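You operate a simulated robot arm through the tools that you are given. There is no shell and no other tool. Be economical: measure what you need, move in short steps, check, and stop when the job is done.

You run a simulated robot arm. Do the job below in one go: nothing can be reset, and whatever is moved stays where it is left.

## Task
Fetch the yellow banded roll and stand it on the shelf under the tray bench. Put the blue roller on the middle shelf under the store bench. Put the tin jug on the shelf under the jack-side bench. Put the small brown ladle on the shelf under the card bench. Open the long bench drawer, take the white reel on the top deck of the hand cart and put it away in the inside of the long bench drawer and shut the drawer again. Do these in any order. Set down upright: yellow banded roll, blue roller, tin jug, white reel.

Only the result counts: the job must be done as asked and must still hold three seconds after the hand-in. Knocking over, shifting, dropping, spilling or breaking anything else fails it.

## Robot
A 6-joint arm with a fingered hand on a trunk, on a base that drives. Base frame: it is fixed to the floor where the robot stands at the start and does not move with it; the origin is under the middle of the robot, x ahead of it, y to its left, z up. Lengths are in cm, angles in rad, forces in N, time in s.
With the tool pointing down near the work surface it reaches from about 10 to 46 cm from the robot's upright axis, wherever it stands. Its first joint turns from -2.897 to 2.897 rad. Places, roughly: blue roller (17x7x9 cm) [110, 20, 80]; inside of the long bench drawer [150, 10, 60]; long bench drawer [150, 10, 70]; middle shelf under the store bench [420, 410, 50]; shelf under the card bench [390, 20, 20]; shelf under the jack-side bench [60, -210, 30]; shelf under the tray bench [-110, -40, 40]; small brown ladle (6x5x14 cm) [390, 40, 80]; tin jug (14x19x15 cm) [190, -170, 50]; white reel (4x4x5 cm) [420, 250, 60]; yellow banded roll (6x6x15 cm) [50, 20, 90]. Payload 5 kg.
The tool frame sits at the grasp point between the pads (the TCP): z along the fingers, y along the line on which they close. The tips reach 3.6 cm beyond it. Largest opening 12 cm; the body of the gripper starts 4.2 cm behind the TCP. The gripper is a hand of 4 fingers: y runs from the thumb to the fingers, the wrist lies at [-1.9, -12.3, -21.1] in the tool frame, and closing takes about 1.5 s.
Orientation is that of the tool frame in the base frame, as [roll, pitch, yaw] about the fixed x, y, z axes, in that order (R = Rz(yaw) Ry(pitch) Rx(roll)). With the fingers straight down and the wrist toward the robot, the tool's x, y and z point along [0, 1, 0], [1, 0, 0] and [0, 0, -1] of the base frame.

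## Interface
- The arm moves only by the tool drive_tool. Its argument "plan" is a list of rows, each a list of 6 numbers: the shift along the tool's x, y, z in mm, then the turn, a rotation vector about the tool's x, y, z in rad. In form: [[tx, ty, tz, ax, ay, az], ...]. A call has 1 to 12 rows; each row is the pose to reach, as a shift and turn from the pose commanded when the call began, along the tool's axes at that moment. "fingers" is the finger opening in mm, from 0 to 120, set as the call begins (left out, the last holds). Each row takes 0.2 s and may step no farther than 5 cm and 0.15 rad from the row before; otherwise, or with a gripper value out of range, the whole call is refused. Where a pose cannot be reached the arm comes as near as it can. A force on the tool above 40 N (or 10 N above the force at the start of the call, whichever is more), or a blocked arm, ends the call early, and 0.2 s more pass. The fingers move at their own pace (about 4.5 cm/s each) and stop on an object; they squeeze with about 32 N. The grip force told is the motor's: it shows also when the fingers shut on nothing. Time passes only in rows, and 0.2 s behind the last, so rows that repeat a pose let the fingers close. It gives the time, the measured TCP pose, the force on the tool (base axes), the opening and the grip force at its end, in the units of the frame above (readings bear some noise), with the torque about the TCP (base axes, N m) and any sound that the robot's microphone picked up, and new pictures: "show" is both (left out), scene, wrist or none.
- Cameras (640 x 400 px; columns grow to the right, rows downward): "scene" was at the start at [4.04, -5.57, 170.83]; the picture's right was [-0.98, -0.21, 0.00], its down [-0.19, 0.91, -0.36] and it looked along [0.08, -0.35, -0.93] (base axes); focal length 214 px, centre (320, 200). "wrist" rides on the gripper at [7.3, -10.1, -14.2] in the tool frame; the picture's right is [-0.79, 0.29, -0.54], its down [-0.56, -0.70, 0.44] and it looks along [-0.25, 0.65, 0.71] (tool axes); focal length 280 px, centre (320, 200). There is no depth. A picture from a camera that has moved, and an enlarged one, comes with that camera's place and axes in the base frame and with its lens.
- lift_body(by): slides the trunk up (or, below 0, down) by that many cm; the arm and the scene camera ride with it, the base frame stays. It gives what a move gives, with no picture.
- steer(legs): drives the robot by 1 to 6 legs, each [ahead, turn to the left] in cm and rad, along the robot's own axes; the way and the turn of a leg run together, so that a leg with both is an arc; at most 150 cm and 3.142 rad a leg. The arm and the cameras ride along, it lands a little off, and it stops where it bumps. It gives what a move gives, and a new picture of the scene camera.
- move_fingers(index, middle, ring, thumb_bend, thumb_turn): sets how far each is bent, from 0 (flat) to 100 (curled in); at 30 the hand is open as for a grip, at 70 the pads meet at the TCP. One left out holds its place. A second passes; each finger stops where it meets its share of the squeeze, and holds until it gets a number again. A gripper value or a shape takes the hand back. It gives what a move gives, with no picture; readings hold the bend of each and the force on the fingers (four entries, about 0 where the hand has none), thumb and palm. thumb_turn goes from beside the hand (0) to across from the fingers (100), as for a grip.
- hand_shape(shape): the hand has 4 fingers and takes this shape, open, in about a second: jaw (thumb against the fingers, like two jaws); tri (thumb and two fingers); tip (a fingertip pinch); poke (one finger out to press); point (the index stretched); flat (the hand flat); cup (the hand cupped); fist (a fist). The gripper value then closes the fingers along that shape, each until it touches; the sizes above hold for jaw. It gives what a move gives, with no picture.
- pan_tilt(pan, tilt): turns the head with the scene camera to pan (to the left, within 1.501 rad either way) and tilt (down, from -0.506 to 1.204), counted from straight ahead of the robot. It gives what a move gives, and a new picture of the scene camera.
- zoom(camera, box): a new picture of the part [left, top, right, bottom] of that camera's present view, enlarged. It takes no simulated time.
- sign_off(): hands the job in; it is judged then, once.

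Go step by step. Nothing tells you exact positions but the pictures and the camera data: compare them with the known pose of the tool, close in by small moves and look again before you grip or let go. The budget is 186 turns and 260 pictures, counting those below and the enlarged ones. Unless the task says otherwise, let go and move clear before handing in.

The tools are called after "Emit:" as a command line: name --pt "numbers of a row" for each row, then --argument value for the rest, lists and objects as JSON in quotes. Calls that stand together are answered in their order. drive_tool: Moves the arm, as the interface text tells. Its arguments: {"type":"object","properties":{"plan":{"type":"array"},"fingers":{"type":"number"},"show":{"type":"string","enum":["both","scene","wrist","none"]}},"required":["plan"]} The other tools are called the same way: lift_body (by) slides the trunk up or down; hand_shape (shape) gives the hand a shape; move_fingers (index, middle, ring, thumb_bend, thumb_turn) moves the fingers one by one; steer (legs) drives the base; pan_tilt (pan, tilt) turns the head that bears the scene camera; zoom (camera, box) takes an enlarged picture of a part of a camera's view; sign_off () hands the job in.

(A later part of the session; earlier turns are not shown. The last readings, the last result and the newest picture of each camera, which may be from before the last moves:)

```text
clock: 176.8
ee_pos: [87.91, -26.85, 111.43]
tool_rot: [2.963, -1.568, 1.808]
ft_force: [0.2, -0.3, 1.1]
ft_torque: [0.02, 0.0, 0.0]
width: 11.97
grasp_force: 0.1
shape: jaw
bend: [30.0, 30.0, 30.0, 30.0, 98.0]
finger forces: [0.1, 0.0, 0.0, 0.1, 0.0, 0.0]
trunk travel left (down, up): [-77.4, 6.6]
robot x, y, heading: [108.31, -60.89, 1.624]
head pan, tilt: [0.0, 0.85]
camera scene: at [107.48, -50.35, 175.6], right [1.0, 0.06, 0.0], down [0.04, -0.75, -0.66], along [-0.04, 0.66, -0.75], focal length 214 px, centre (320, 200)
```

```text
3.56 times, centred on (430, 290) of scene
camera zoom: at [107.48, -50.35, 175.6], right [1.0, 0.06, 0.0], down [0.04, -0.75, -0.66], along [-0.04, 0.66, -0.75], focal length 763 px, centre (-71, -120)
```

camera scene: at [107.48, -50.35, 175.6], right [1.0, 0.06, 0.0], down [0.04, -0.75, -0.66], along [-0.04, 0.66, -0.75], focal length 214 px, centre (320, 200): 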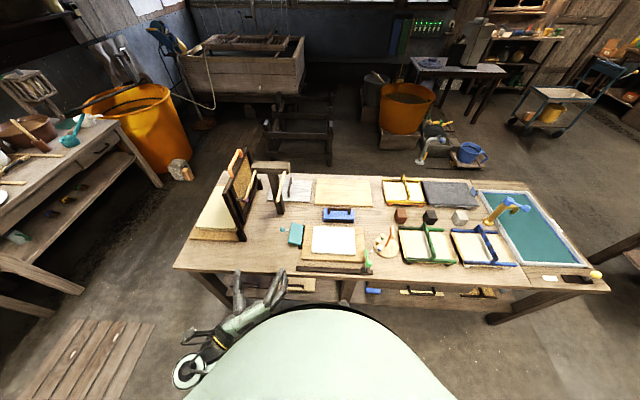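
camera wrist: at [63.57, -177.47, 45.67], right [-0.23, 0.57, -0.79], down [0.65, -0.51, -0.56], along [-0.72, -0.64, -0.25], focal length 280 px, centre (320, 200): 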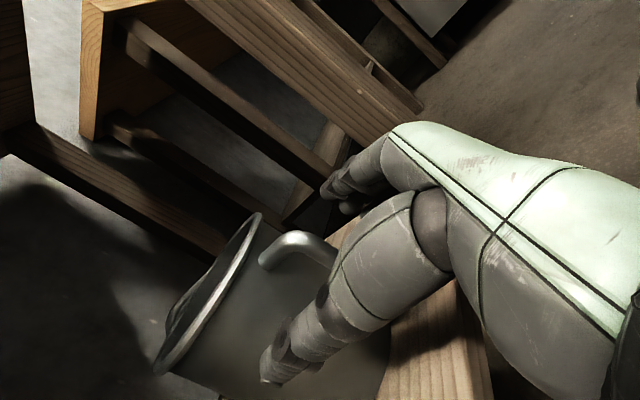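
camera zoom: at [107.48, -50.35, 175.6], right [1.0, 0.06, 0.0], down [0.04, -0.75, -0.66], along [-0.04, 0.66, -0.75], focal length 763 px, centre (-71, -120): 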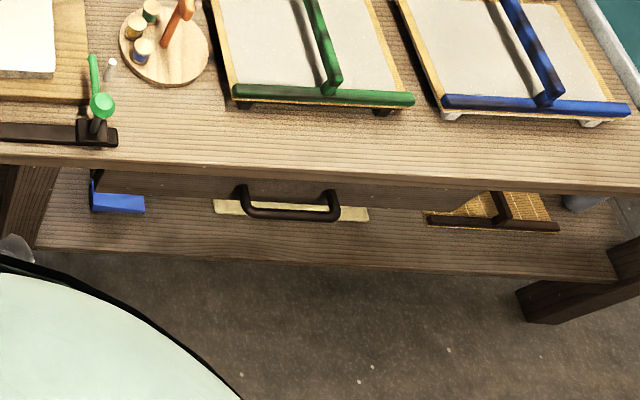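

The roller lies at ≈(113,20) with a bar handle along x. Before choosing the grip I look at the distant store bench.

Emit:
pan_tilt --pan -0.65 --tilt 0.25

Emit:
zoom --camera "scene" --box '[260, 110, 420, 210]'

```text
clock: 177.8
ee_pos: [87.83, -26.79, 111.68]
tool_rot: [2.371, -1.566, 2.398]
ft_force: [0.1, -0.3, 0.5]
ft_torque: [0.0, 0.01, 0.04]
width: 11.98
grasp_force: 0.1
shape: jaw
bend: [30.0, 30.0, 30.0, 30.0, 98.0]
finger forces: [0.0, 0.0, 0.0, 0.0, 0.0, 0.0]
trunk travel left (down, up): [-77.4, 6.6]
robot x, y, heading: [108.2, -61.12, 1.627]
head pan, tilt: [-0.649, 0.25]
camera scene: at [113.14, -50.41, 180.9], right [0.83, -0.56, 0.0], down [-0.14, -0.21, -0.97], along [0.54, 0.8, -0.25], focal length 214 px, centre (320, 200)
```

scene: 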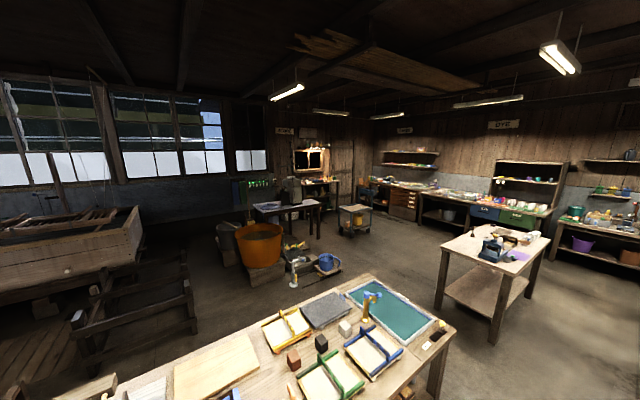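

```text
4.00 times, centred on (340, 160) of scene
camera zoom: at [113.14, -50.41, 180.9], right [0.83, -0.56, 0.0], down [-0.14, -0.21, -0.97], along [0.54, 0.8, -0.25], focal length 858 px, centre (240, 360)
```

zoom: 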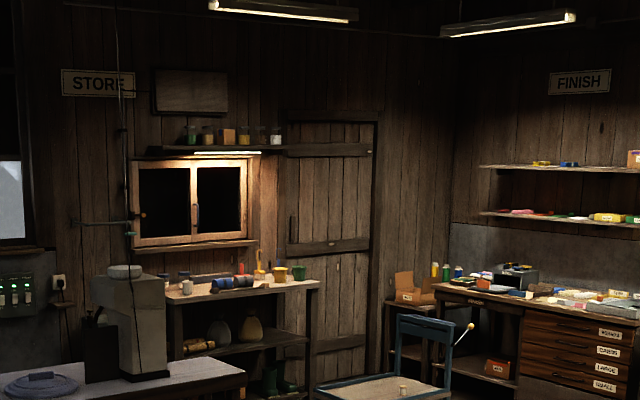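

Store bench's middle shelf has ≈35 cm clearance, so I grip the roller's bar with the hand pitched 60° down. First rotate the hand into that pose.

Emit:
drive_tool --pt "8 15 10 0.0627 -0.0627 -0.1087" --pt "16 30 20 0.1255 -0.1255 -0.2173" --pt "24 45 30 0.1882 -0.1882 -0.326" --pt "32 60 40 0.2509 -0.2509 -0.4346" --pt "40 75 50 0.3137 -0.3137 -0.5433" --pt "48 90 60 0.3764 -0.3764 -0.6519" --pt "56 105 70 0.4391 -0.4391 -0.7606" --pt "64 120 80 0.5018 -0.5018 -0.8692" --pt "72 135 90 0.5646 -0.5646 -0.9779" --pt "80 150 100 0.6273 -0.6273 -1.0865" --pt "88 165 110 0.69 -0.69 -1.1952" --pt "96 180 120 0.7528 -0.7528 -1.3038" --show "none"

Emit:
drive_tool --pt "0 0 0 0.0627 -0.0627 -0.1087" --show "none"

Emit:
pan_tilt --pan 0.0 --tilt 0.85

```text
clock: 179.6
ee_pos: [90.17, -20.27, 118.29]
tool_rot: [2.345, -0.667, -3.088]
ft_force: [-0.1, 0.2, 0.6]
ft_torque: [-0.02, -0.02, 0.02]
width: 11.99
grasp_force: 0.1
shape: jaw
bend: [30.0, 30.0, 30.0, 30.0, 97.0]
finger forces: [0.1, 0.0, 0.0, 0.1, 0.1, 0.0]
trunk travel left (down, up): [-77.4, 6.6]
robot x, y, heading: [107.5, -61.02, 1.623]
head pan, tilt: [-0.649, 0.25]
stopped in row 8: the arm was blocked; the commanded pose is now the measured one
```

```text
clock: 180.0
ee_pos: [88.45, -21.65, 118.51]
tool_rot: [2.382, -0.548, -2.983]
ft_force: [-0.2, -0.1, 0.1]
ft_torque: [0.01, 0.02, -0.01]
width: 11.99
grasp_force: 0.0
shape: jaw
bend: [30.0, 30.0, 30.0, 30.0, 97.0]
finger forces: [0.0, 0.0, 0.0, 0.0, 0.1, 0.0]
trunk travel left (down, up): [-77.4, 6.6]
robot x, y, heading: [108.38, -60.95, 1.623]
head pan, tilt: [-0.649, 0.25]
```

```text
clock: 181.0
ee_pos: [88.46, -21.65, 118.46]
tool_rot: [2.38, -0.549, -2.986]
ft_force: [0.2, 0.5, -0.1]
ft_torque: [0.0, -0.02, -0.03]
width: 11.98
grasp_force: 0.1
shape: jaw
bend: [30.0, 30.0, 30.0, 30.0, 97.0]
finger forces: [0.0, 0.1, 0.1, 0.0, 0.0, 0.0]
trunk travel left (down, up): [-77.4, 6.6]
robot x, y, heading: [108.1, -61.37, 1.621]
head pan, tilt: [0.0, 0.85]
camera scene: at [109.29, -48.63, 175.48], right [1.0, 0.05, -0.01], down [0.03, -0.76, -0.65], along [-0.04, 0.65, -0.76], focal length 214 px, centre (320, 200)
```

scene: 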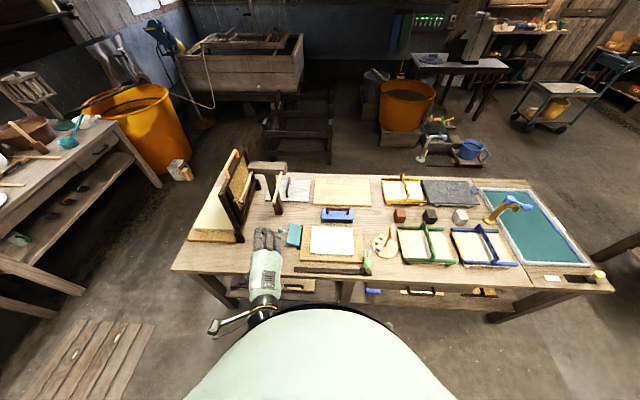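

Blocked midway (arm against own body). I extend forward while finishing the rotation.

Emit:
drive_tool --pt "0 22 13 0 0 0" --pt "0 44 26 0 0 0" --pt "0 66 39 0.05 -0.125 -0.062" --pt "0 88 52 0.1 -0.25 -0.123" --pt "0 88 52 0.15 -0.375 -0.185" --pt "0 88 52 0.2025 -0.5014 -0.2468" --show "scene"

```text
clock: 181.4
ee_pos: [84.71, -23.31, 117.1]
tool_rot: [2.425, -0.514, -2.853]
ft_force: [-0.3, 0.3, -1.0]
ft_torque: [-0.02, 0.04, 0.02]
width: 11.98
grasp_force: 0.0
shape: jaw
bend: [30.0, 30.0, 30.0, 30.0, 97.0]
finger forces: [0.0, 0.0, 0.1, 0.1, 0.1, 0.0]
trunk travel left (down, up): [-77.4, 6.6]
robot x, y, heading: [108.14, -60.63, 1.628]
head pan, tilt: [0.0, 0.85]
stopped in row 2: the arm was blocked; the commanded pose is now the measured one
camera scene: at [108.96, -48.77, 175.49], right [1.0, 0.06, -0.01], down [0.04, -0.76, -0.65], along [-0.04, 0.65, -0.76], focal length 214 px, centre (320, 200)
```

scene: 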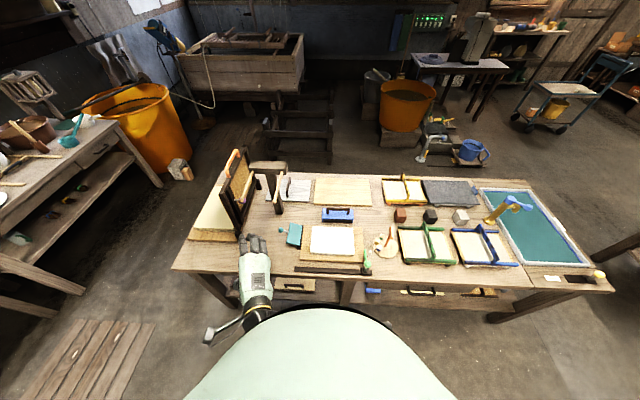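

The arm seems jammed against my trunk; I move it out to the left and up first.

Emit:
drive_tool --pt "22 4 4 0 0 0" --pt "43 8 8 0 0 0" --pt "64 12 12 0 0 0" --pt "86 15 17 0 0 0" --show "scene"

```text
clock: 182.4
ee_pos: [75.42, -24.08, 121.37]
tool_rot: [2.414, -0.505, -2.853]
ft_force: [-0.3, 0.6, -0.2]
ft_torque: [-0.03, -0.04, -0.01]
width: 12.03
grasp_force: 0.2
shape: jaw
bend: [30.0, 30.0, 30.0, 30.0, 98.0]
finger forces: [0.1, 0.0, 0.0, 0.0, 0.1, 0.0]
trunk travel left (down, up): [-77.4, 6.6]
robot x, y, heading: [108.16, -60.96, 1.63]
head pan, tilt: [0.0, 0.85]
camera scene: at [107.02, -50.36, 175.6], right [1.0, 0.06, 0.0], down [0.04, -0.75, -0.66], along [-0.03, 0.66, -0.75], focal length 214 px, centre (320, 200)
```

scene: 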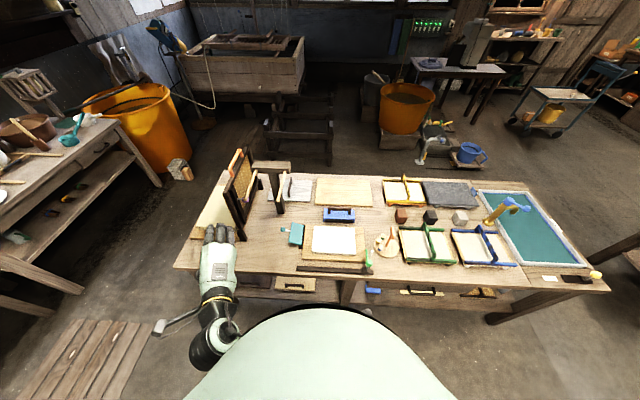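

Unjammed. I extend forward at the left side first, then rotate.

Emit:
drive_tool --pt "-28 28 11 0 0 0" --pt "-56 55 22 0 0 0" --pt "-84 83 33 0 0 0" --pt "-112 110 43 0 0 0" --show "none"

```text
clock: 183.4
ee_pos: [83.87, -10.07, 119.79]
tool_rot: [2.412, -0.508, -2.851]
ft_force: [-0.8, -1.3, 0.3]
ft_torque: [-0.03, 0.01, 0.01]
width: 12.0
grasp_force: 0.2
shape: jaw
bend: [30.0, 30.0, 30.0, 30.0, 98.0]
finger forces: [0.1, 0.0, 0.1, 0.0, 0.0, 0.0]
trunk travel left (down, up): [-77.4, 6.6]
robot x, y, heading: [108.1, -61.03, 1.623]
head pan, tilt: [0.0, 0.85]
```

Emit:
drive_tool --pt "0 0 0 0.031 -0.137 -0.0257" --pt "0 0 0 0.0615 -0.2745 -0.0513" --pt "0 0 0 0.092 -0.412 -0.077" --pt "0 0 0 0.123 -0.549 -0.1026" --show "scene"

```text
clock: 184.4
ee_pos: [83.8, -10.24, 119.51]
tool_rot: [2.605, 0.001, -3.099]
ft_force: [0.3, -0.5, -0.5]
ft_torque: [0.01, -0.01, -0.02]
width: 11.97
grasp_force: 0.1
shape: jaw
bend: [30.0, 30.0, 30.0, 30.0, 98.0]
finger forces: [0.0, 0.1, 0.0, 0.1, 0.0, 0.0]
trunk travel left (down, up): [-77.4, 6.6]
robot x, y, heading: [108.47, -60.88, 1.625]
head pan, tilt: [0.0, 0.85]
camera scene: at [107.35, -50.24, 175.59], right [1.0, 0.05, 0.0], down [0.04, -0.75, -0.66], along [-0.04, 0.66, -0.75], focal length 214 px, centre (320, 200)
```

scene: 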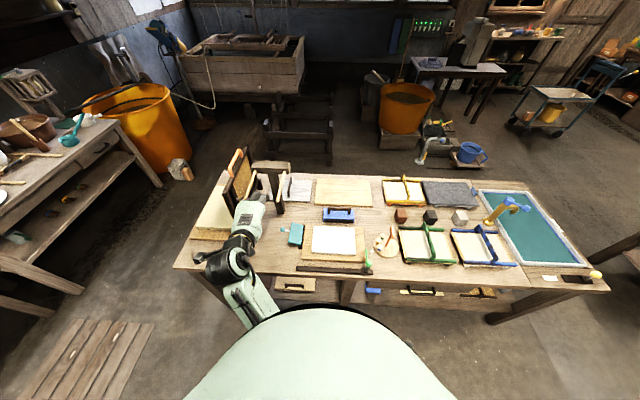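

Hand pose is right. I shift it centrally and forward, then reposition the base closer.

Emit:
drive_tool --pt "-34 23 14 0 0 0" --pt "-68 46 28 0 0 0" --pt "-103 69 41 0 0 0" --show "none"

Emit:
steer --legs '[[0, -0.768], [21, 0], [0, 0.714]]'

```text
clock: 185.2
ee_pos: [93.94, -1.76, 119.74]
tool_rot: [2.603, -0.005, -3.097]
ft_force: [0.1, -0.5, 0.0]
ft_torque: [0.02, 0.04, -0.01]
width: 12.01
grasp_force: 0.1
shape: jaw
bend: [30.0, 30.0, 30.0, 30.0, 98.0]
finger forces: [0.0, 0.1, 0.0, 0.0, 0.1, 0.1]
trunk travel left (down, up): [-77.4, 6.6]
robot x, y, heading: [108.27, -61.0, 1.624]
head pan, tilt: [0.0, 0.85]
```

```text
clock: 191.7
ee_pos: [112.04, 15.04, 119.7]
tool_rot: [2.604, -0.002, 3.12]
ft_force: [-0.1, -0.7, 0.1]
ft_torque: [-0.01, 0.03, 0.02]
width: 12.0
grasp_force: 0.1
shape: jaw
bend: [30.0, 30.0, 30.0, 30.0, 98.0]
finger forces: [0.0, 0.0, 0.0, 0.0, 0.1, 0.1]
trunk travel left (down, up): [-77.4, 6.6]
robot x, y, heading: [122.59, -44.86, 1.56]
head pan, tilt: [0.0, 0.85]
camera scene: at [122.59, -34.25, 175.6], right [1.0, -0.01, 0.0], down [-0.01, -0.75, -0.66], along [0.01, 0.66, -0.75], focal length 214 px, centre (320, 200)
```

scene: 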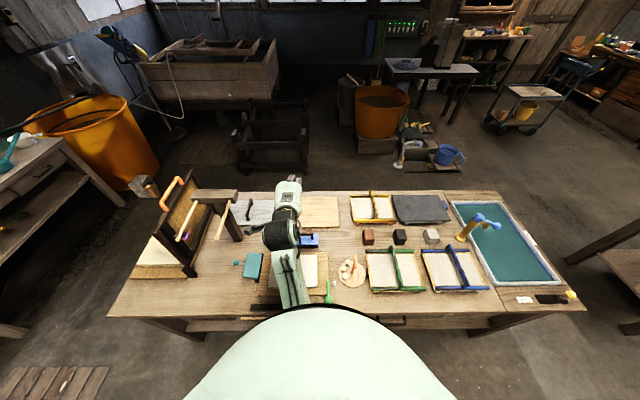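

I take the wrist and scene views of the roller.

Emit:
zoom --camera "wrist" --box '[0, 0, 640, 400]'

Emit:
zoom --camera "scene" --box '[260, 200, 360, 300]'

```text
1.00 times, centred on (320, 200) of wrist (not enlarged: the box is as wide or as high as the picture)
camera zoom: at [104.51, -0.86, 126.89], right [0.79, -0.05, 0.61], down [0.55, -0.39, -0.74], along [0.27, 0.92, -0.28], focal length 280 px, centre (320, 200)
```

zoom: 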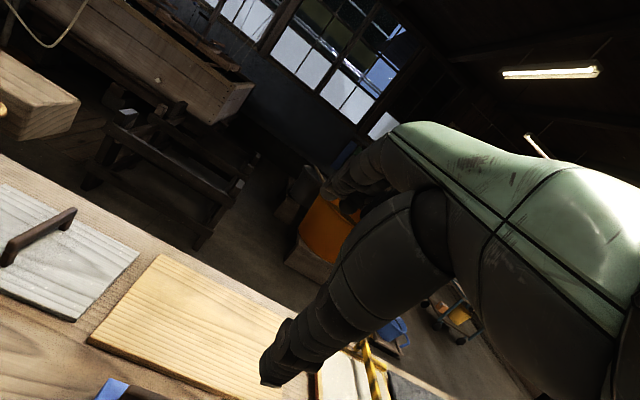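

```text
4.00 times, centred on (310, 250) of scene
camera zoom: at [122.59, -34.25, 175.6], right [1.0, -0.01, 0.0], down [-0.01, -0.75, -0.66], along [0.01, 0.66, -0.75], focal length 858 px, centre (360, 0)
```

zoom: 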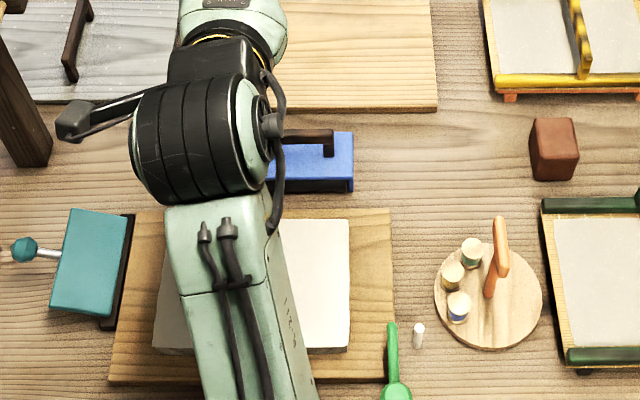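

The bar handle sits at about x 107–120, y≈21.6, top z≈88.5 on a table at ≈80. I steepen the hand to 75°, creep 4 cm ahead, and check reach above it.

Emit:
steer --legs '[[4, 0]]'

Emit:
drive_tool --pt "-8 9 5 0.14 0 0" --pt "-15 20 11 0.28 0 0" --show "none"

```text
clock: 192.6
ee_pos: [112.24, 18.61, 120.01]
tool_rot: [2.602, -0.003, 3.119]
ft_force: [-0.2, -0.5, 0.1]
ft_torque: [0.0, -0.02, 0.0]
width: 12.0
grasp_force: 0.1
shape: jaw
bend: [30.0, 30.0, 30.0, 30.0, 98.0]
finger forces: [0.1, 0.1, 0.0, 0.1, 0.0, 0.1]
trunk travel left (down, up): [-77.4, 6.6]
robot x, y, heading: [122.37, -41.15, 1.556]
head pan, tilt: [0.0, 0.85]
camera scene: at [122.63, -30.91, 175.63], right [1.0, -0.01, 0.0], down [-0.01, -0.75, -0.66], along [0.01, 0.66, -0.75], focal length 214 px, centre (320, 200)
```

scene: 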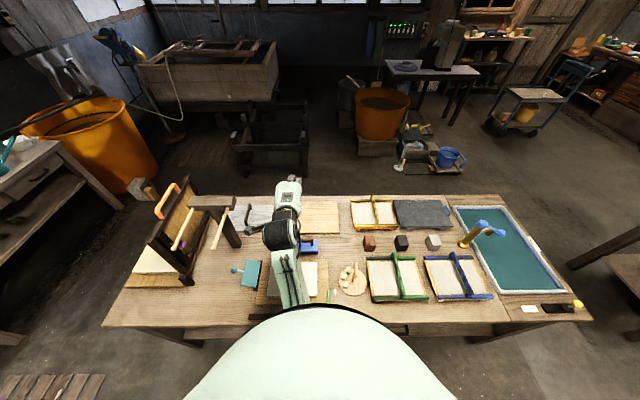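

```text
clock: 193.2
ee_pos: [113.75, 21.23, 119.75]
tool_rot: [2.886, -0.004, 3.12]
ft_force: [0.5, 0.3, -0.3]
ft_torque: [-0.03, 0.02, 0.0]
width: 12.0
grasp_force: 0.1
shape: jaw
bend: [30.0, 30.0, 30.0, 30.0, 98.0]
finger forces: [0.1, 0.0, 0.0, 0.0, 0.0, 0.0]
trunk travel left (down, up): [-77.4, 6.6]
robot x, y, heading: [123.02, -41.2, 1.562]
head pan, tilt: [0.0, 0.85]
```

Reach is fine. I lower the trunk 24 cm to hover just above the bar.

Emit:
lift_body --by -24

Emit:
zoom --camera "scene" --box '[230, 180, 370, 320]'

Emit:
zoom --camera "wrist" --box '[0, 0, 640, 400]'

```text
clock: 195.7
ee_pos: [113.78, 21.02, 95.85]
tool_rot: [2.881, -0.004, 3.118]
ft_force: [-0.4, -0.2, -0.2]
ft_torque: [-0.01, -0.02, 0.01]
width: 11.99
grasp_force: 0.0
shape: jaw
bend: [30.0, 30.0, 30.0, 30.0, 98.0]
finger forces: [0.1, 0.0, 0.0, 0.0, 0.0, 0.1]
trunk travel left (down, up): [-53.4, 30.6]
robot x, y, heading: [123.06, -40.86, 1.557]
head pan, tilt: [0.0, 0.85]
```

```text
2.86 times, centred on (300, 250) of scene
camera zoom: at [122.63, -30.46, 151.6], right [1.0, -0.01, 0.0], down [-0.01, -0.75, -0.66], along [0.01, 0.66, -0.75], focal length 613 px, centre (377, 57)
```

zoom: 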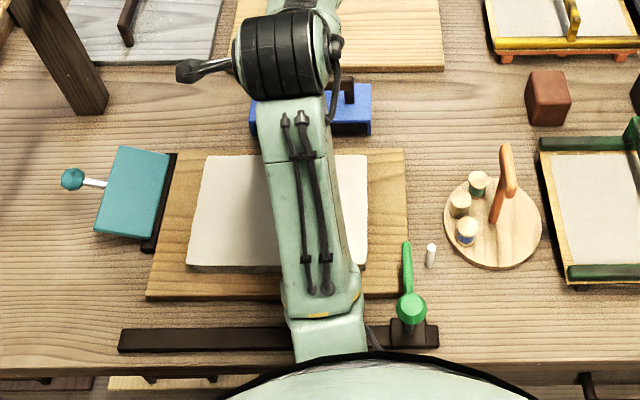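

```text
1.00 times, centred on (320, 200) of wrist (not enlarged: the box is as wide or as high as the picture)
camera zoom: at [106.16, 7.72, 107.18], right [0.79, 0.12, 0.6], down [0.54, -0.58, -0.61], along [0.27, 0.81, -0.52], focal length 280 px, centre (320, 200)
```

zoom: 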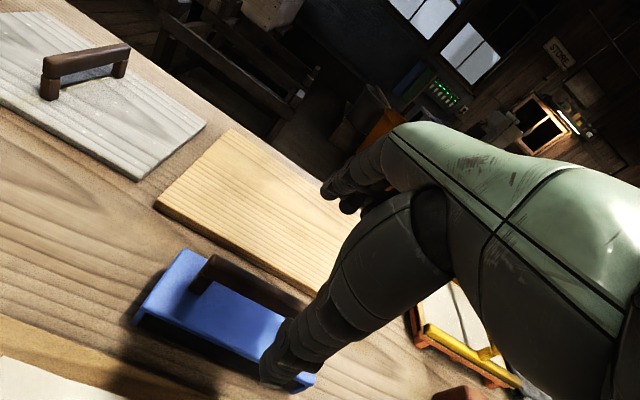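

Bar confirmed at y≈21.5, top ≈88.5, left end x≈107.8. I lower 6.4 cm and close.

Emit:
lift_body --by -6.4

Emit:
drive_tool --pt "0 0 0 0 0 0" --pt "0 0 0 0 0 0" --pt "0 0 0 0 0 0" --pt "0 0 0 0 0 0" --pt "0 0 0 0 0 0" --pt "0 0 0 0 0 0" --pt "0 0 0 0 0 0" --pt "0 0 0 0 0 0" --pt "0 0 0 0 0 0" --fingers 0 --show "wrist"

```text
clock: 196.7
ee_pos: [113.67, 21.02, 89.53]
tool_rot: [2.885, -0.003, 3.116]
ft_force: [0.8, -0.6, 0.1]
ft_torque: [0.0, 0.0, 0.01]
width: 12.01
grasp_force: 0.0
shape: jaw
bend: [30.0, 30.0, 30.0, 30.0, 98.0]
finger forces: [0.1, 0.1, 0.1, 0.0, 0.0, 0.1]
trunk travel left (down, up): [-47.0, 37.0]
robot x, y, heading: [122.61, -41.13, 1.556]
head pan, tilt: [0.0, 0.85]
```

```text
clock: 198.7
ee_pos: [113.76, 21.1, 89.44]
tool_rot: [2.884, -0.003, 3.118]
ft_force: [0.1, 0.0, 0.8]
ft_torque: [-0.08, -0.06, 0.15]
width: 0.71
grasp_force: 32.0
shape: jaw
bend: [71.0, 67.0, 65.0, 73.0, 100.0]
finger forces: [15.7, 8.5, 3.9, 0.0, 28.3, 0.0]
trunk travel left (down, up): [-47.0, 37.0]
robot x, y, heading: [122.76, -41.49, 1.562]
head pan, tilt: [0.0, 0.85]
camera wrist: at [106.16, 7.72, 100.77], right [0.79, 0.12, 0.6], down [0.54, -0.58, -0.61], along [0.27, 0.81, -0.52], focal length 280 px, centre (320, 200)
```

wrist: 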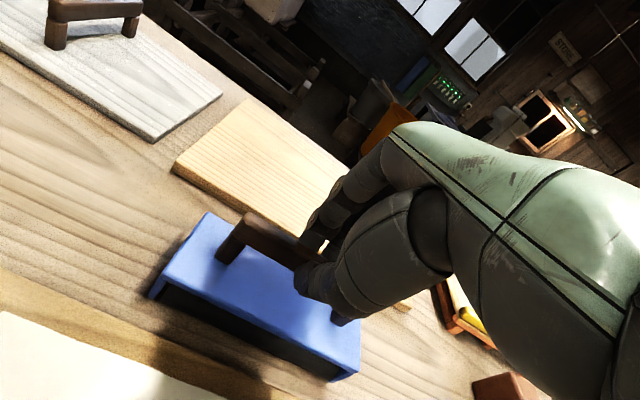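

Firm grip on the bar (thumb 28 N). Lift 3 cm and check.

Emit:
lift_body --by 4

Emit:
zoom --camera "wrist" --box '[0, 0, 640, 400]'

```text
clock: 199.5
ee_pos: [113.7, 21.09, 93.48]
tool_rot: [2.884, -0.002, 3.117]
ft_force: [0.7, -0.2, -3.8]
ft_torque: [-0.06, -0.01, -0.01]
width: 0.67
grasp_force: 32.2
shape: jaw
bend: [71.0, 71.0, 70.0, 73.0, 100.0]
finger forces: [18.4, 6.5, 2.9, 0.0, 28.2, 0.0]
trunk travel left (down, up): [-51.0, 33.0]
robot x, y, heading: [122.76, -41.16, 1.558]
head pan, tilt: [0.0, 0.85]
```

```text
1.00 times, centred on (320, 200) of wrist (not enlarged: the box is as wide or as high as the picture)
camera zoom: at [106.15, 7.77, 104.74], right [0.79, 0.12, 0.6], down [0.54, -0.58, -0.61], along [0.27, 0.81, -0.53], focal length 280 px, centre (320, 200)
```

zoom: 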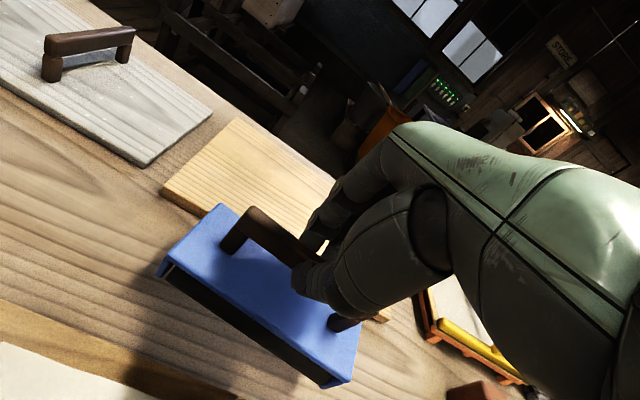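

The roller is held. I raise, back off and go along the aisle round the bench's far end.

Emit:
lift_body --by 26

Emit:
steer --legs '[[-24, 0], [0, -1.56], [150, 0], [15, 0], [0, 1.2]]'

Emit:
pan_tilt --pan 0.0 --tilt 0.4

```text
clock: 202.2
ee_pos: [113.75, 21.12, 119.51]
tool_rot: [2.884, -0.003, 3.117]
ft_force: [0.6, 0.4, -3.6]
ft_torque: [-0.03, 0.01, 0.04]
width: 0.68
grasp_force: 31.6
shape: jaw
bend: [71.0, 71.0, 70.0, 73.0, 100.0]
finger forces: [18.5, 6.5, 2.9, 0.0, 28.2, 0.0]
trunk travel left (down, up): [-77.0, 7.0]
robot x, y, heading: [122.75, -41.31, 1.555]
head pan, tilt: [0.0, 0.85]
```

```text
clock: 221.1
ee_pos: [300.77, -13.13, 119.51]
tool_rot: [2.882, -0.004, 2.731]
ft_force: [0.7, -0.5, -4.0]
ft_torque: [-0.04, 0.05, 0.02]
width: 0.65
grasp_force: 32.0
shape: jaw
bend: [71.0, 71.0, 70.0, 73.0, 100.0]
finger forces: [17.6, 6.1, 2.9, 0.0, 27.0, 0.0]
trunk travel left (down, up): [-77.0, 7.0]
robot x, y, heading: [285.58, -74.26, 1.176]
head pan, tilt: [0.0, 0.85]
camera scene: at [289.54, -64.15, 175.19], right [0.92, -0.39, 0.0], down [-0.29, -0.69, -0.66], along [0.26, 0.61, -0.75], focal length 214 px, centre (320, 200)
```

scene: 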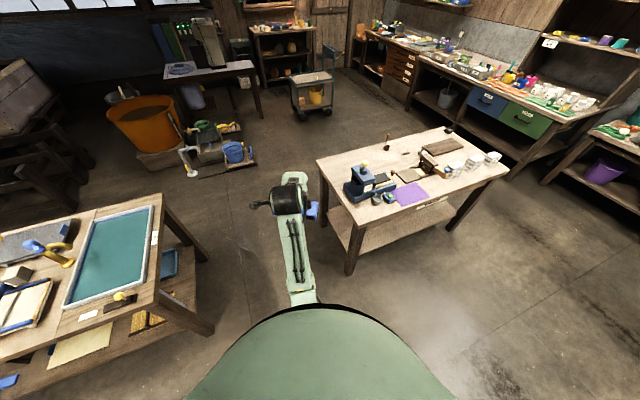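

```text
clock: 222.0
ee_pos: [300.7, -13.1, 119.48]
tool_rot: [2.884, -0.005, 2.73]
ft_force: [0.3, 0.1, -3.0]
ft_torque: [-0.05, 0.03, 0.02]
width: 0.65
grasp_force: 32.2
shape: jaw
bend: [71.0, 71.0, 70.0, 73.0, 100.0]
finger forces: [17.7, 6.1, 3.0, 0.0, 27.0, 0.0]
trunk travel left (down, up): [-77.0, 7.0]
robot x, y, heading: [285.33, -73.9, 1.169]
head pan, tilt: [0.0, 0.4]
camera scene: at [290.1, -62.82, 179.1], right [0.92, -0.39, 0.0], down [-0.15, -0.36, -0.92], along [0.36, 0.85, -0.39], focal length 214 px, centre (320, 200)
```

scene: 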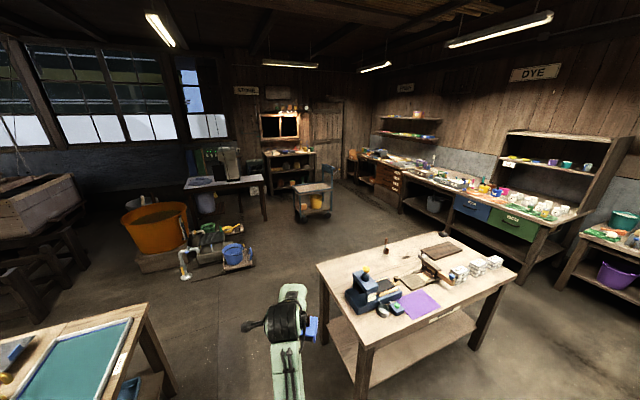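

Clear picture: card bench x≈347–456, pallet near (297,168), cart x≈386–439, y≈245+, store bench x≈359–466, front y≈387. I drive around the cart's right side.

Emit:
steer --legs '[[0, 0.295], [150, 0], [33, 0], [0, -1.01], [150, 0], [50, 0]]'

Emit:
pan_tilt --pan 0.9 --tilt 0.5

```text
clock: 246.6
ee_pos: [548.22, 214.2, 119.49]
tool_rot: [2.884, -0.003, 1.95]
ft_force: [-0.5, 0.5, -3.1]
ft_torque: [0.02, 0.04, -0.01]
width: 0.64
grasp_force: 32.4
shape: jaw
bend: [71.0, 71.0, 70.0, 73.0, 100.0]
finger forces: [17.8, 6.0, 2.9, 0.0, 26.9, 0.1]
trunk travel left (down, up): [-77.0, 7.0]
robot x, y, heading: [494.4, 181.5, 0.392]
head pan, tilt: [0.0, 0.4]
camera scene: at [505.65, 186.18, 179.11], right [0.38, -0.92, 0.0], down [-0.36, -0.15, -0.92], along [0.85, 0.35, -0.39], focal length 214 px, centre (320, 200)
```

scene: 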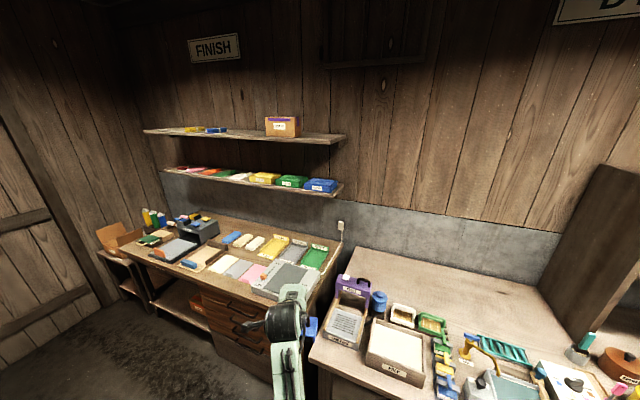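

```text
clock: 247.8
ee_pos: [548.14, 214.26, 119.45]
tool_rot: [2.885, -0.005, 1.952]
ft_force: [-0.4, 0.7, -3.5]
ft_torque: [-0.03, 0.01, 0.03]
width: 0.65
grasp_force: 32.0
shape: jaw
bend: [71.0, 71.0, 70.0, 73.0, 100.0]
finger forces: [17.7, 5.9, 2.9, 0.0, 26.9, 0.0]
trunk travel left (down, up): [-77.0, 7.0]
robot x, y, heading: [494.21, 181.5, 0.391]
head pan, tilt: [0.901, 0.499]
camera scene: at [499.67, 191.42, 178.19], right [0.96, -0.28, 0.0], down [-0.13, -0.46, -0.88], along [0.24, 0.84, -0.48], focal length 214 px, centre (320, 200)
```

scene: 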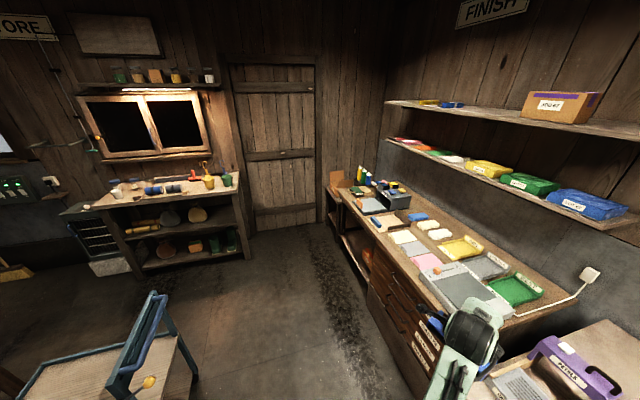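

I go north past the cart, then angle in to the store bench's right part.

Emit:
steer --legs '[[0, 1.2], [130, 0], [0, 1.0], [42, 0], [0, -1.02]]'

Emit:
pan_tilt --pan 0.15 --tilt 0.75

```text
clock: 266.7
ee_pos: [447.16, 391.71, 119.45]
tool_rot: [2.885, -0.004, -3.118]
ft_force: [0.3, -0.8, -4.4]
ft_torque: [-0.03, 0.03, -0.03]
width: 0.62
grasp_force: 32.4
shape: jaw
bend: [71.0, 71.0, 70.0, 73.0, 100.0]
finger forces: [17.3, 5.6, 2.9, 0.0, 26.2, 0.0]
trunk travel left (down, up): [-77.0, 7.0]
robot x, y, heading: [458.82, 329.71, 1.6]
head pan, tilt: [0.901, 0.499]
camera scene: at [451.41, 338.32, 178.19], right [0.59, 0.8, 0.0], down [0.39, -0.28, -0.88], along [-0.71, 0.52, -0.48], focal length 214 px, centre (320, 200)
```

scene: 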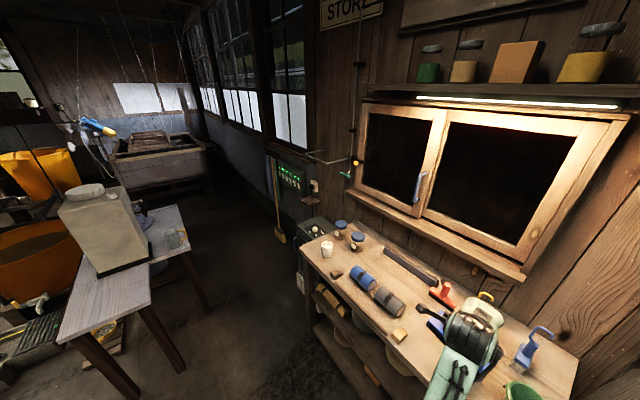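

```text
clock: 267.8
ee_pos: [447.2, 391.7, 119.54]
tool_rot: [2.884, -0.004, -3.117]
ft_force: [-0.1, 0.4, -3.3]
ft_torque: [-0.03, 0.0, 0.02]
width: 0.63
grasp_force: 32.0
shape: jaw
bend: [71.0, 71.0, 70.0, 73.0, 100.0]
finger forces: [17.3, 5.7, 2.8, 0.0, 26.2, 0.0]
trunk travel left (down, up): [-77.0, 7.0]
robot x, y, heading: [459.14, 330.02, 1.604]
head pan, tilt: [0.15, 0.75]
camera scene: at [457.2, 341.06, 176.0], right [0.98, 0.18, 0.0], down [0.13, -0.67, -0.73], along [-0.13, 0.72, -0.68], focal length 214 px, centre (320, 200)
```

scene: 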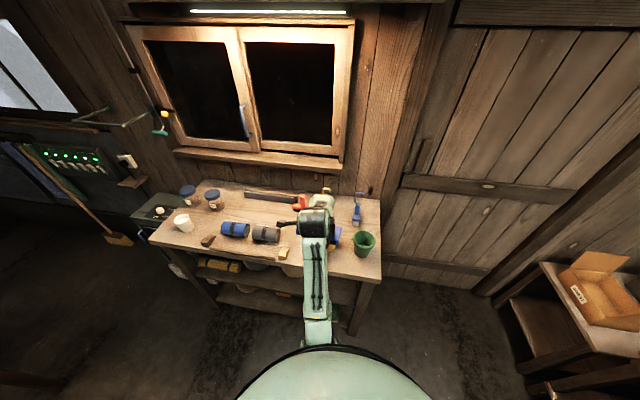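

I back up 24 cm and lower to look under the bench top.

Emit:
steer --legs '[[-24, 0]]'

Emit:
lift_body --by -40

Emit:
pan_tilt --pan 0.25 --tilt 0.6

Emit:
zoom --camera "scene" --box '[180, 160, 400, 340]'

```text
clock: 269.7
ee_pos: [447.89, 367.9, 119.48]
tool_rot: [2.884, -0.002, -3.116]
ft_force: [-0.2, -0.4, -3.0]
ft_torque: [-0.04, -0.03, -0.01]
width: 0.64
grasp_force: 32.2
shape: jaw
bend: [71.0, 71.0, 70.0, 73.0, 100.0]
finger forces: [17.4, 5.7, 2.8, 0.0, 26.2, 0.0]
trunk travel left (down, up): [-77.0, 7.0]
robot x, y, heading: [460.21, 305.89, 1.608]
head pan, tilt: [0.15, 0.75]
camera scene: at [458.04, 317.29, 175.99], right [0.98, 0.19, 0.0], down [0.13, -0.67, -0.73], along [-0.14, 0.72, -0.68], focal length 214 px, centre (320, 200)
```

scene: 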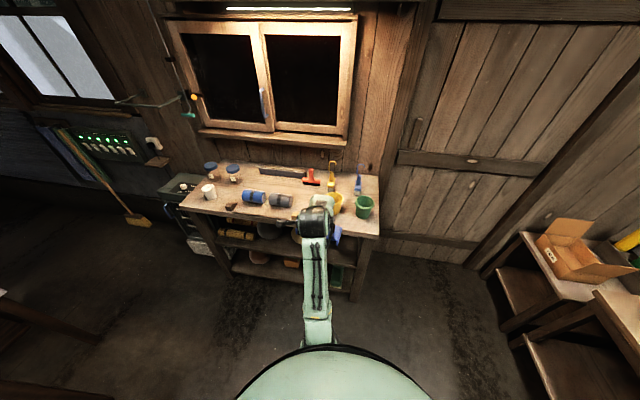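

```text
clock: 273.5
ee_pos: [447.84, 367.86, 79.39]
tool_rot: [2.883, -0.004, -3.114]
ft_force: [0.9, -0.3, -2.2]
ft_torque: [-0.07, 0.01, 0.01]
width: 0.61
grasp_force: 32.0
shape: jaw
bend: [71.0, 71.0, 70.0, 73.0, 100.0]
finger forces: [17.4, 5.8, 2.9, 0.0, 26.3, 0.1]
trunk travel left (down, up): [-37.0, 47.0]
robot x, y, heading: [460.14, 306.29, 1.61]
head pan, tilt: [0.15, 0.75]
```

```text
clock: 274.2
ee_pos: [447.85, 367.85, 79.47]
tool_rot: [2.885, -0.004, -3.114]
ft_force: [0.2, 0.1, -4.0]
ft_torque: [-0.07, 0.04, -0.02]
width: 0.63
grasp_force: 32.2
shape: jaw
bend: [71.0, 71.0, 70.0, 73.0, 100.0]
finger forces: [17.2, 5.7, 2.9, 0.1, 26.2, 0.1]
trunk travel left (down, up): [-37.0, 47.0]
robot x, y, heading: [460.2, 306.43, 1.605]
head pan, tilt: [0.25, 0.6]
camera scene: at [457.1, 317.51, 137.28], right [0.96, 0.28, 0.0], down [0.16, -0.54, -0.82], along [-0.23, 0.79, -0.57], focal length 214 px, centre (320, 200)
```

scene: 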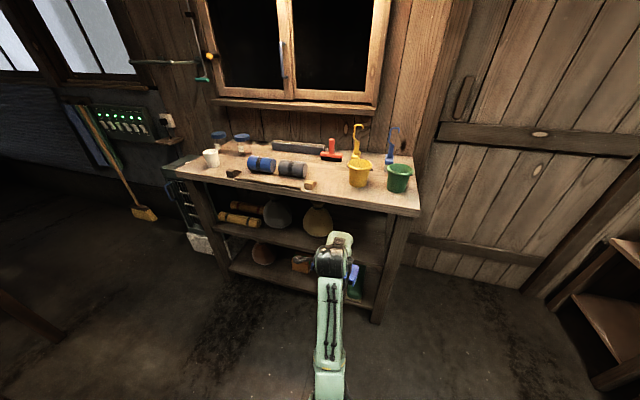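

```text
2.22 times, centred on (290, 250) of scene
camera zoom: at [457.1, 317.51, 137.28], right [0.96, 0.28, 0.0], down [0.16, -0.54, -0.82], along [-0.23, 0.79, -0.57], focal length 477 px, centre (387, 89)
```

zoom: 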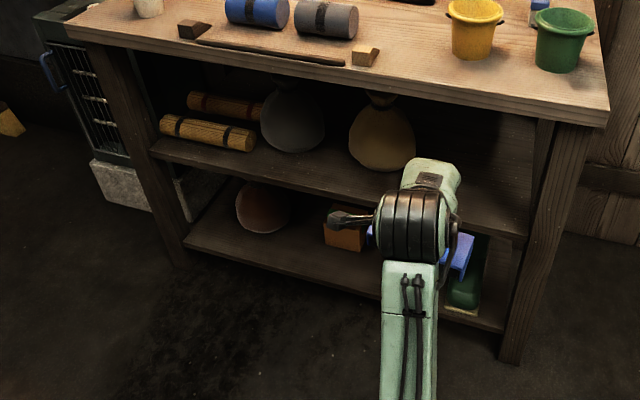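

Middle shelf: top z≈51.5, front y≈391.5; free span x≈440–466 on the right. I pitch the hand up 10°, shift 6 cm right, lower, and check.

Emit:
drive_tool --pt "-30 0 0 -0.085 0 0" --pt "-62 0 0 -0.17 0 0" --show "none"

Emit:
lift_body --by -16

Emit:
steer --legs '[[16, 0]]'

Emit:
zoom --camera "scene" --box '[240, 190, 440, 370]'

Emit:
zoom --camera "wrist" --box '[0, 0, 640, 400]'

```text
clock: 274.8
ee_pos: [453.97, 368.14, 79.28]
tool_rot: [2.714, -0.004, -3.112]
ft_force: [-0.1, -0.4, -3.5]
ft_torque: [-0.08, -0.01, -0.02]
width: 0.6
grasp_force: 31.4
shape: jaw
bend: [71.0, 71.0, 70.0, 73.0, 100.0]
finger forces: [17.6, 5.7, 2.9, 0.1, 26.9, 0.1]
trunk travel left (down, up): [-37.0, 47.0]
robot x, y, heading: [460.13, 305.89, 1.607]
head pan, tilt: [0.25, 0.6]
```

```text
clock: 276.6
ee_pos: [454.01, 368.09, 63.46]
tool_rot: [2.713, -0.004, -3.114]
ft_force: [0.1, 0.3, -2.7]
ft_torque: [-0.08, 0.0, 0.02]
width: 0.6
grasp_force: 31.5
shape: jaw
bend: [71.0, 71.0, 70.0, 73.0, 100.0]
finger forces: [17.7, 5.7, 2.9, 0.0, 27.1, 0.0]
trunk travel left (down, up): [-21.0, 63.0]
robot x, y, heading: [460.09, 306.11, 1.608]
head pan, tilt: [0.25, 0.6]
```

```text
clock: 278.1
ee_pos: [452.94, 384.25, 63.25]
tool_rot: [2.715, -0.004, -3.111]
ft_force: [0.0, 0.0, -4.1]
ft_torque: [-0.08, 0.0, 0.01]
width: 0.64
grasp_force: 32.1
shape: jaw
bend: [71.0, 71.0, 70.0, 73.0, 100.0]
finger forces: [17.7, 5.6, 2.8, 0.0, 26.9, 0.0]
trunk travel left (down, up): [-21.0, 63.0]
robot x, y, heading: [459.41, 322.42, 1.614]
head pan, tilt: [0.25, 0.6]
camera scene: at [456.37, 333.67, 121.28], right [0.96, 0.29, 0.0], down [0.16, -0.54, -0.82], along [-0.24, 0.79, -0.57], focal length 214 px, centre (320, 200)
```

scene: 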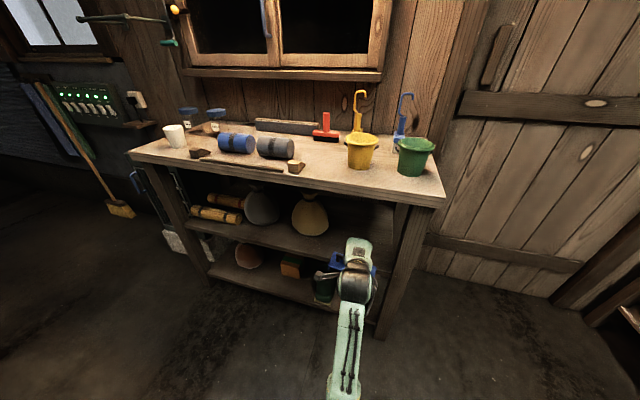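

```text
2.22 times, centred on (340, 280) of scene
camera zoom: at [456.37, 333.67, 121.28], right [0.96, 0.29, 0.0], down [0.16, -0.54, -0.82], along [-0.24, 0.79, -0.57], focal length 477 px, centre (276, 22)
```

zoom: 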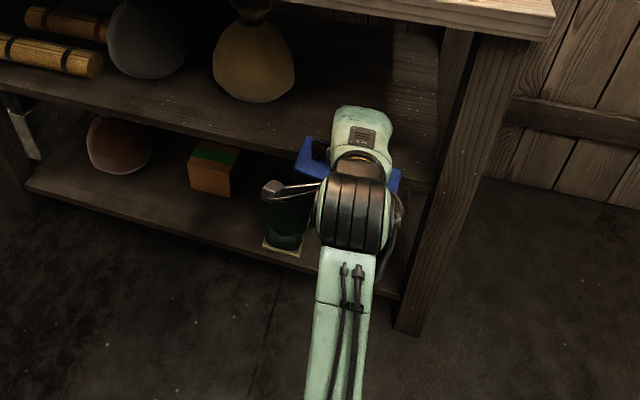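

```text
1.00 times, centred on (320, 200) of wrist (not enlarged: the box is as wide or as high as the picture)
camera zoom: at [446.22, 368.82, 72.12], right [0.79, 0.06, 0.61], down [0.57, -0.44, -0.69], along [0.22, 0.9, -0.38], focal length 280 px, centre (320, 200)
```

zoom: 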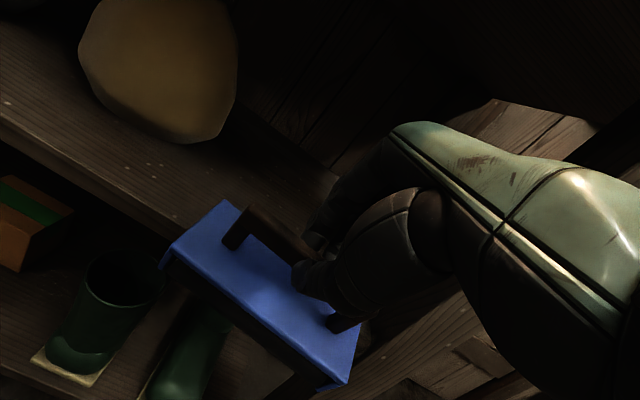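

Clearances look fine; I raise 1 cm and drive in 13 cm.

Emit:
lift_body --by 1

Emit:
steer --legs '[[13, 0]]'

Emit:
zoom --camera "wrist" --box '[0, 0, 640, 400]'

```text
clock: 278.7
ee_pos: [453.03, 384.21, 64.28]
tool_rot: [2.715, -0.002, -3.113]
ft_force: [-0.7, -1.4, -3.4]
ft_torque: [-0.08, 0.01, -0.02]
width: 0.62
grasp_force: 32.3
shape: jaw
bend: [71.0, 71.0, 70.0, 73.0, 100.0]
finger forces: [17.6, 5.5, 2.9, 0.0, 27.1, 0.0]
trunk travel left (down, up): [-22.0, 62.0]
robot x, y, heading: [459.04, 322.34, 1.615]
head pan, tilt: [0.25, 0.6]
```

```text
clock: 280.0
ee_pos: [452.32, 396.83, 64.21]
tool_rot: [2.716, -0.004, -3.109]
ft_force: [0.2, -0.8, -3.1]
ft_torque: [-0.11, 0.0, -0.06]
width: 0.65
grasp_force: 32.4
shape: jaw
bend: [71.0, 71.0, 70.0, 73.0, 100.0]
finger forces: [17.7, 5.6, 2.8, 0.0, 27.1, 0.0]
trunk travel left (down, up): [-22.0, 62.0]
robot x, y, heading: [458.5, 334.87, 1.613]
head pan, tilt: [0.25, 0.6]
camera scene: at [455.8, 346.36, 122.27], right [0.96, 0.29, 0.0], down [0.16, -0.54, -0.82], along [-0.24, 0.79, -0.57], focal length 214 px, centre (320, 200)
```

scene: 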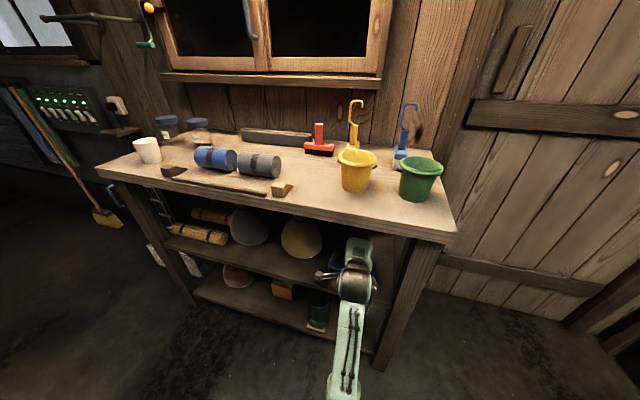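

```text
1.00 times, centred on (320, 200) of wrist (not enlarged: the box is as wide or as high as the picture)
camera zoom: at [445.61, 381.49, 73.1], right [0.79, 0.06, 0.61], down [0.57, -0.44, -0.69], along [0.22, 0.9, -0.38], focal length 280 px, centre (320, 200)
```

zoom: 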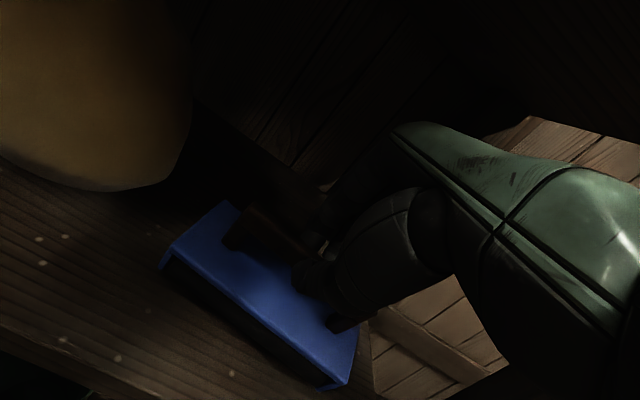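

The roller is well over the shelf with the sack clear. Lower by steps.

Emit:
lift_body --by -2

Emit:
lift_body --by -0.7

Emit:
lift_body --by -0.7

```text
clock: 280.7
ee_pos: [452.31, 396.9, 62.8]
tool_rot: [2.703, -0.004, -3.106]
ft_force: [-13.7, 1.6, 30.4]
ft_torque: [0.35, 0.12, 0.45]
width: 0.94
grasp_force: 31.8
shape: jaw
bend: [62.0, 66.0, 68.0, 77.0, 100.0]
finger forces: [20.8, 10.4, 5.2, 0.0, 36.3, 0.0]
trunk travel left (down, up): [-20.0, 64.0]
robot x, y, heading: [458.64, 334.89, 1.618]
head pan, tilt: [0.25, 0.6]
```

```text
clock: 281.2
ee_pos: [452.32, 397.11, 62.58]
tool_rot: [2.689, -0.008, -3.108]
ft_force: [-0.6, 1.0, 17.4]
ft_torque: [0.02, 0.04, 0.26]
width: 1.03
grasp_force: 31.4
shape: jaw
bend: [60.0, 65.0, 65.0, 78.0, 100.0]
finger forces: [23.6, 11.7, 5.2, 0.0, 39.8, 0.1]
trunk travel left (down, up): [-19.4, 64.6]
robot x, y, heading: [458.74, 334.83, 1.614]
head pan, tilt: [0.25, 0.6]
stopped: the force on the tool passed its limit at 45 N (the readings are from after the stop); the commanded pose is now the measured one
```

```text
clock: 281.7
ee_pos: [452.34, 397.13, 62.58]
tool_rot: [2.674, -0.006, -3.11]
ft_force: [0.8, 0.2, 16.5]
ft_torque: [-0.03, -0.01, 0.17]
width: 1.0
grasp_force: 32.1
shape: jaw
bend: [60.0, 65.0, 65.0, 78.0, 100.0]
finger forces: [24.9, 12.0, 5.1, 0.1, 41.6, 0.1]
trunk travel left (down, up): [-18.8, 65.2]
robot x, y, heading: [458.33, 335.11, 1.612]
head pan, tilt: [0.25, 0.6]
stopped: the force on the tool passed its limit at 42 N (the readings are from after the stop); the commanded pose is now the measured one
```

Contact came a bit early. I look before releasing.

Emit:
lift_body --by 0.8

Emit:
zoom --camera "wrist" --box '[0, 0, 640, 400]'

Emit:
zoom --camera "scene" --box '[280, 200, 440, 340]'

```text
clock: 282.3
ee_pos: [452.29, 397.04, 62.95]
tool_rot: [2.684, -0.006, -3.108]
ft_force: [0.6, -0.2, 0.7]
ft_torque: [-0.03, 0.01, 0.14]
width: 0.86
grasp_force: 32.5
shape: jaw
bend: [62.0, 66.0, 67.0, 77.0, 100.0]
finger forces: [20.7, 10.3, 4.1, 0.0, 34.9, 0.1]
trunk travel left (down, up): [-19.6, 64.4]
robot x, y, heading: [458.69, 334.95, 1.616]
head pan, tilt: [0.25, 0.6]
```

```text
1.00 times, centred on (320, 200) of wrist (not enlarged: the box is as wide or as high as the picture)
camera zoom: at [445.58, 381.42, 71.34], right [0.79, 0.05, 0.61], down [0.57, -0.41, -0.71], along [0.22, 0.91, -0.35], focal length 280 px, centre (320, 200)
```

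zoom: 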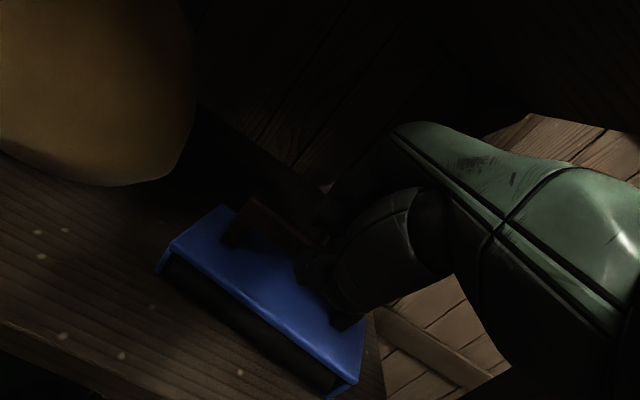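

```text
2.86 times, centred on (360, 270) of scene
camera zoom: at [455.79, 346.24, 119.84], right [0.96, 0.29, 0.0], down [0.16, -0.54, -0.83], along [-0.24, 0.79, -0.56], focal length 613 px, centre (206, 0)
```

zoom: 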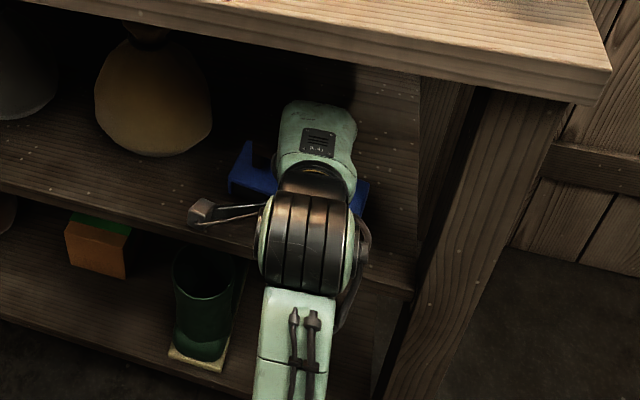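

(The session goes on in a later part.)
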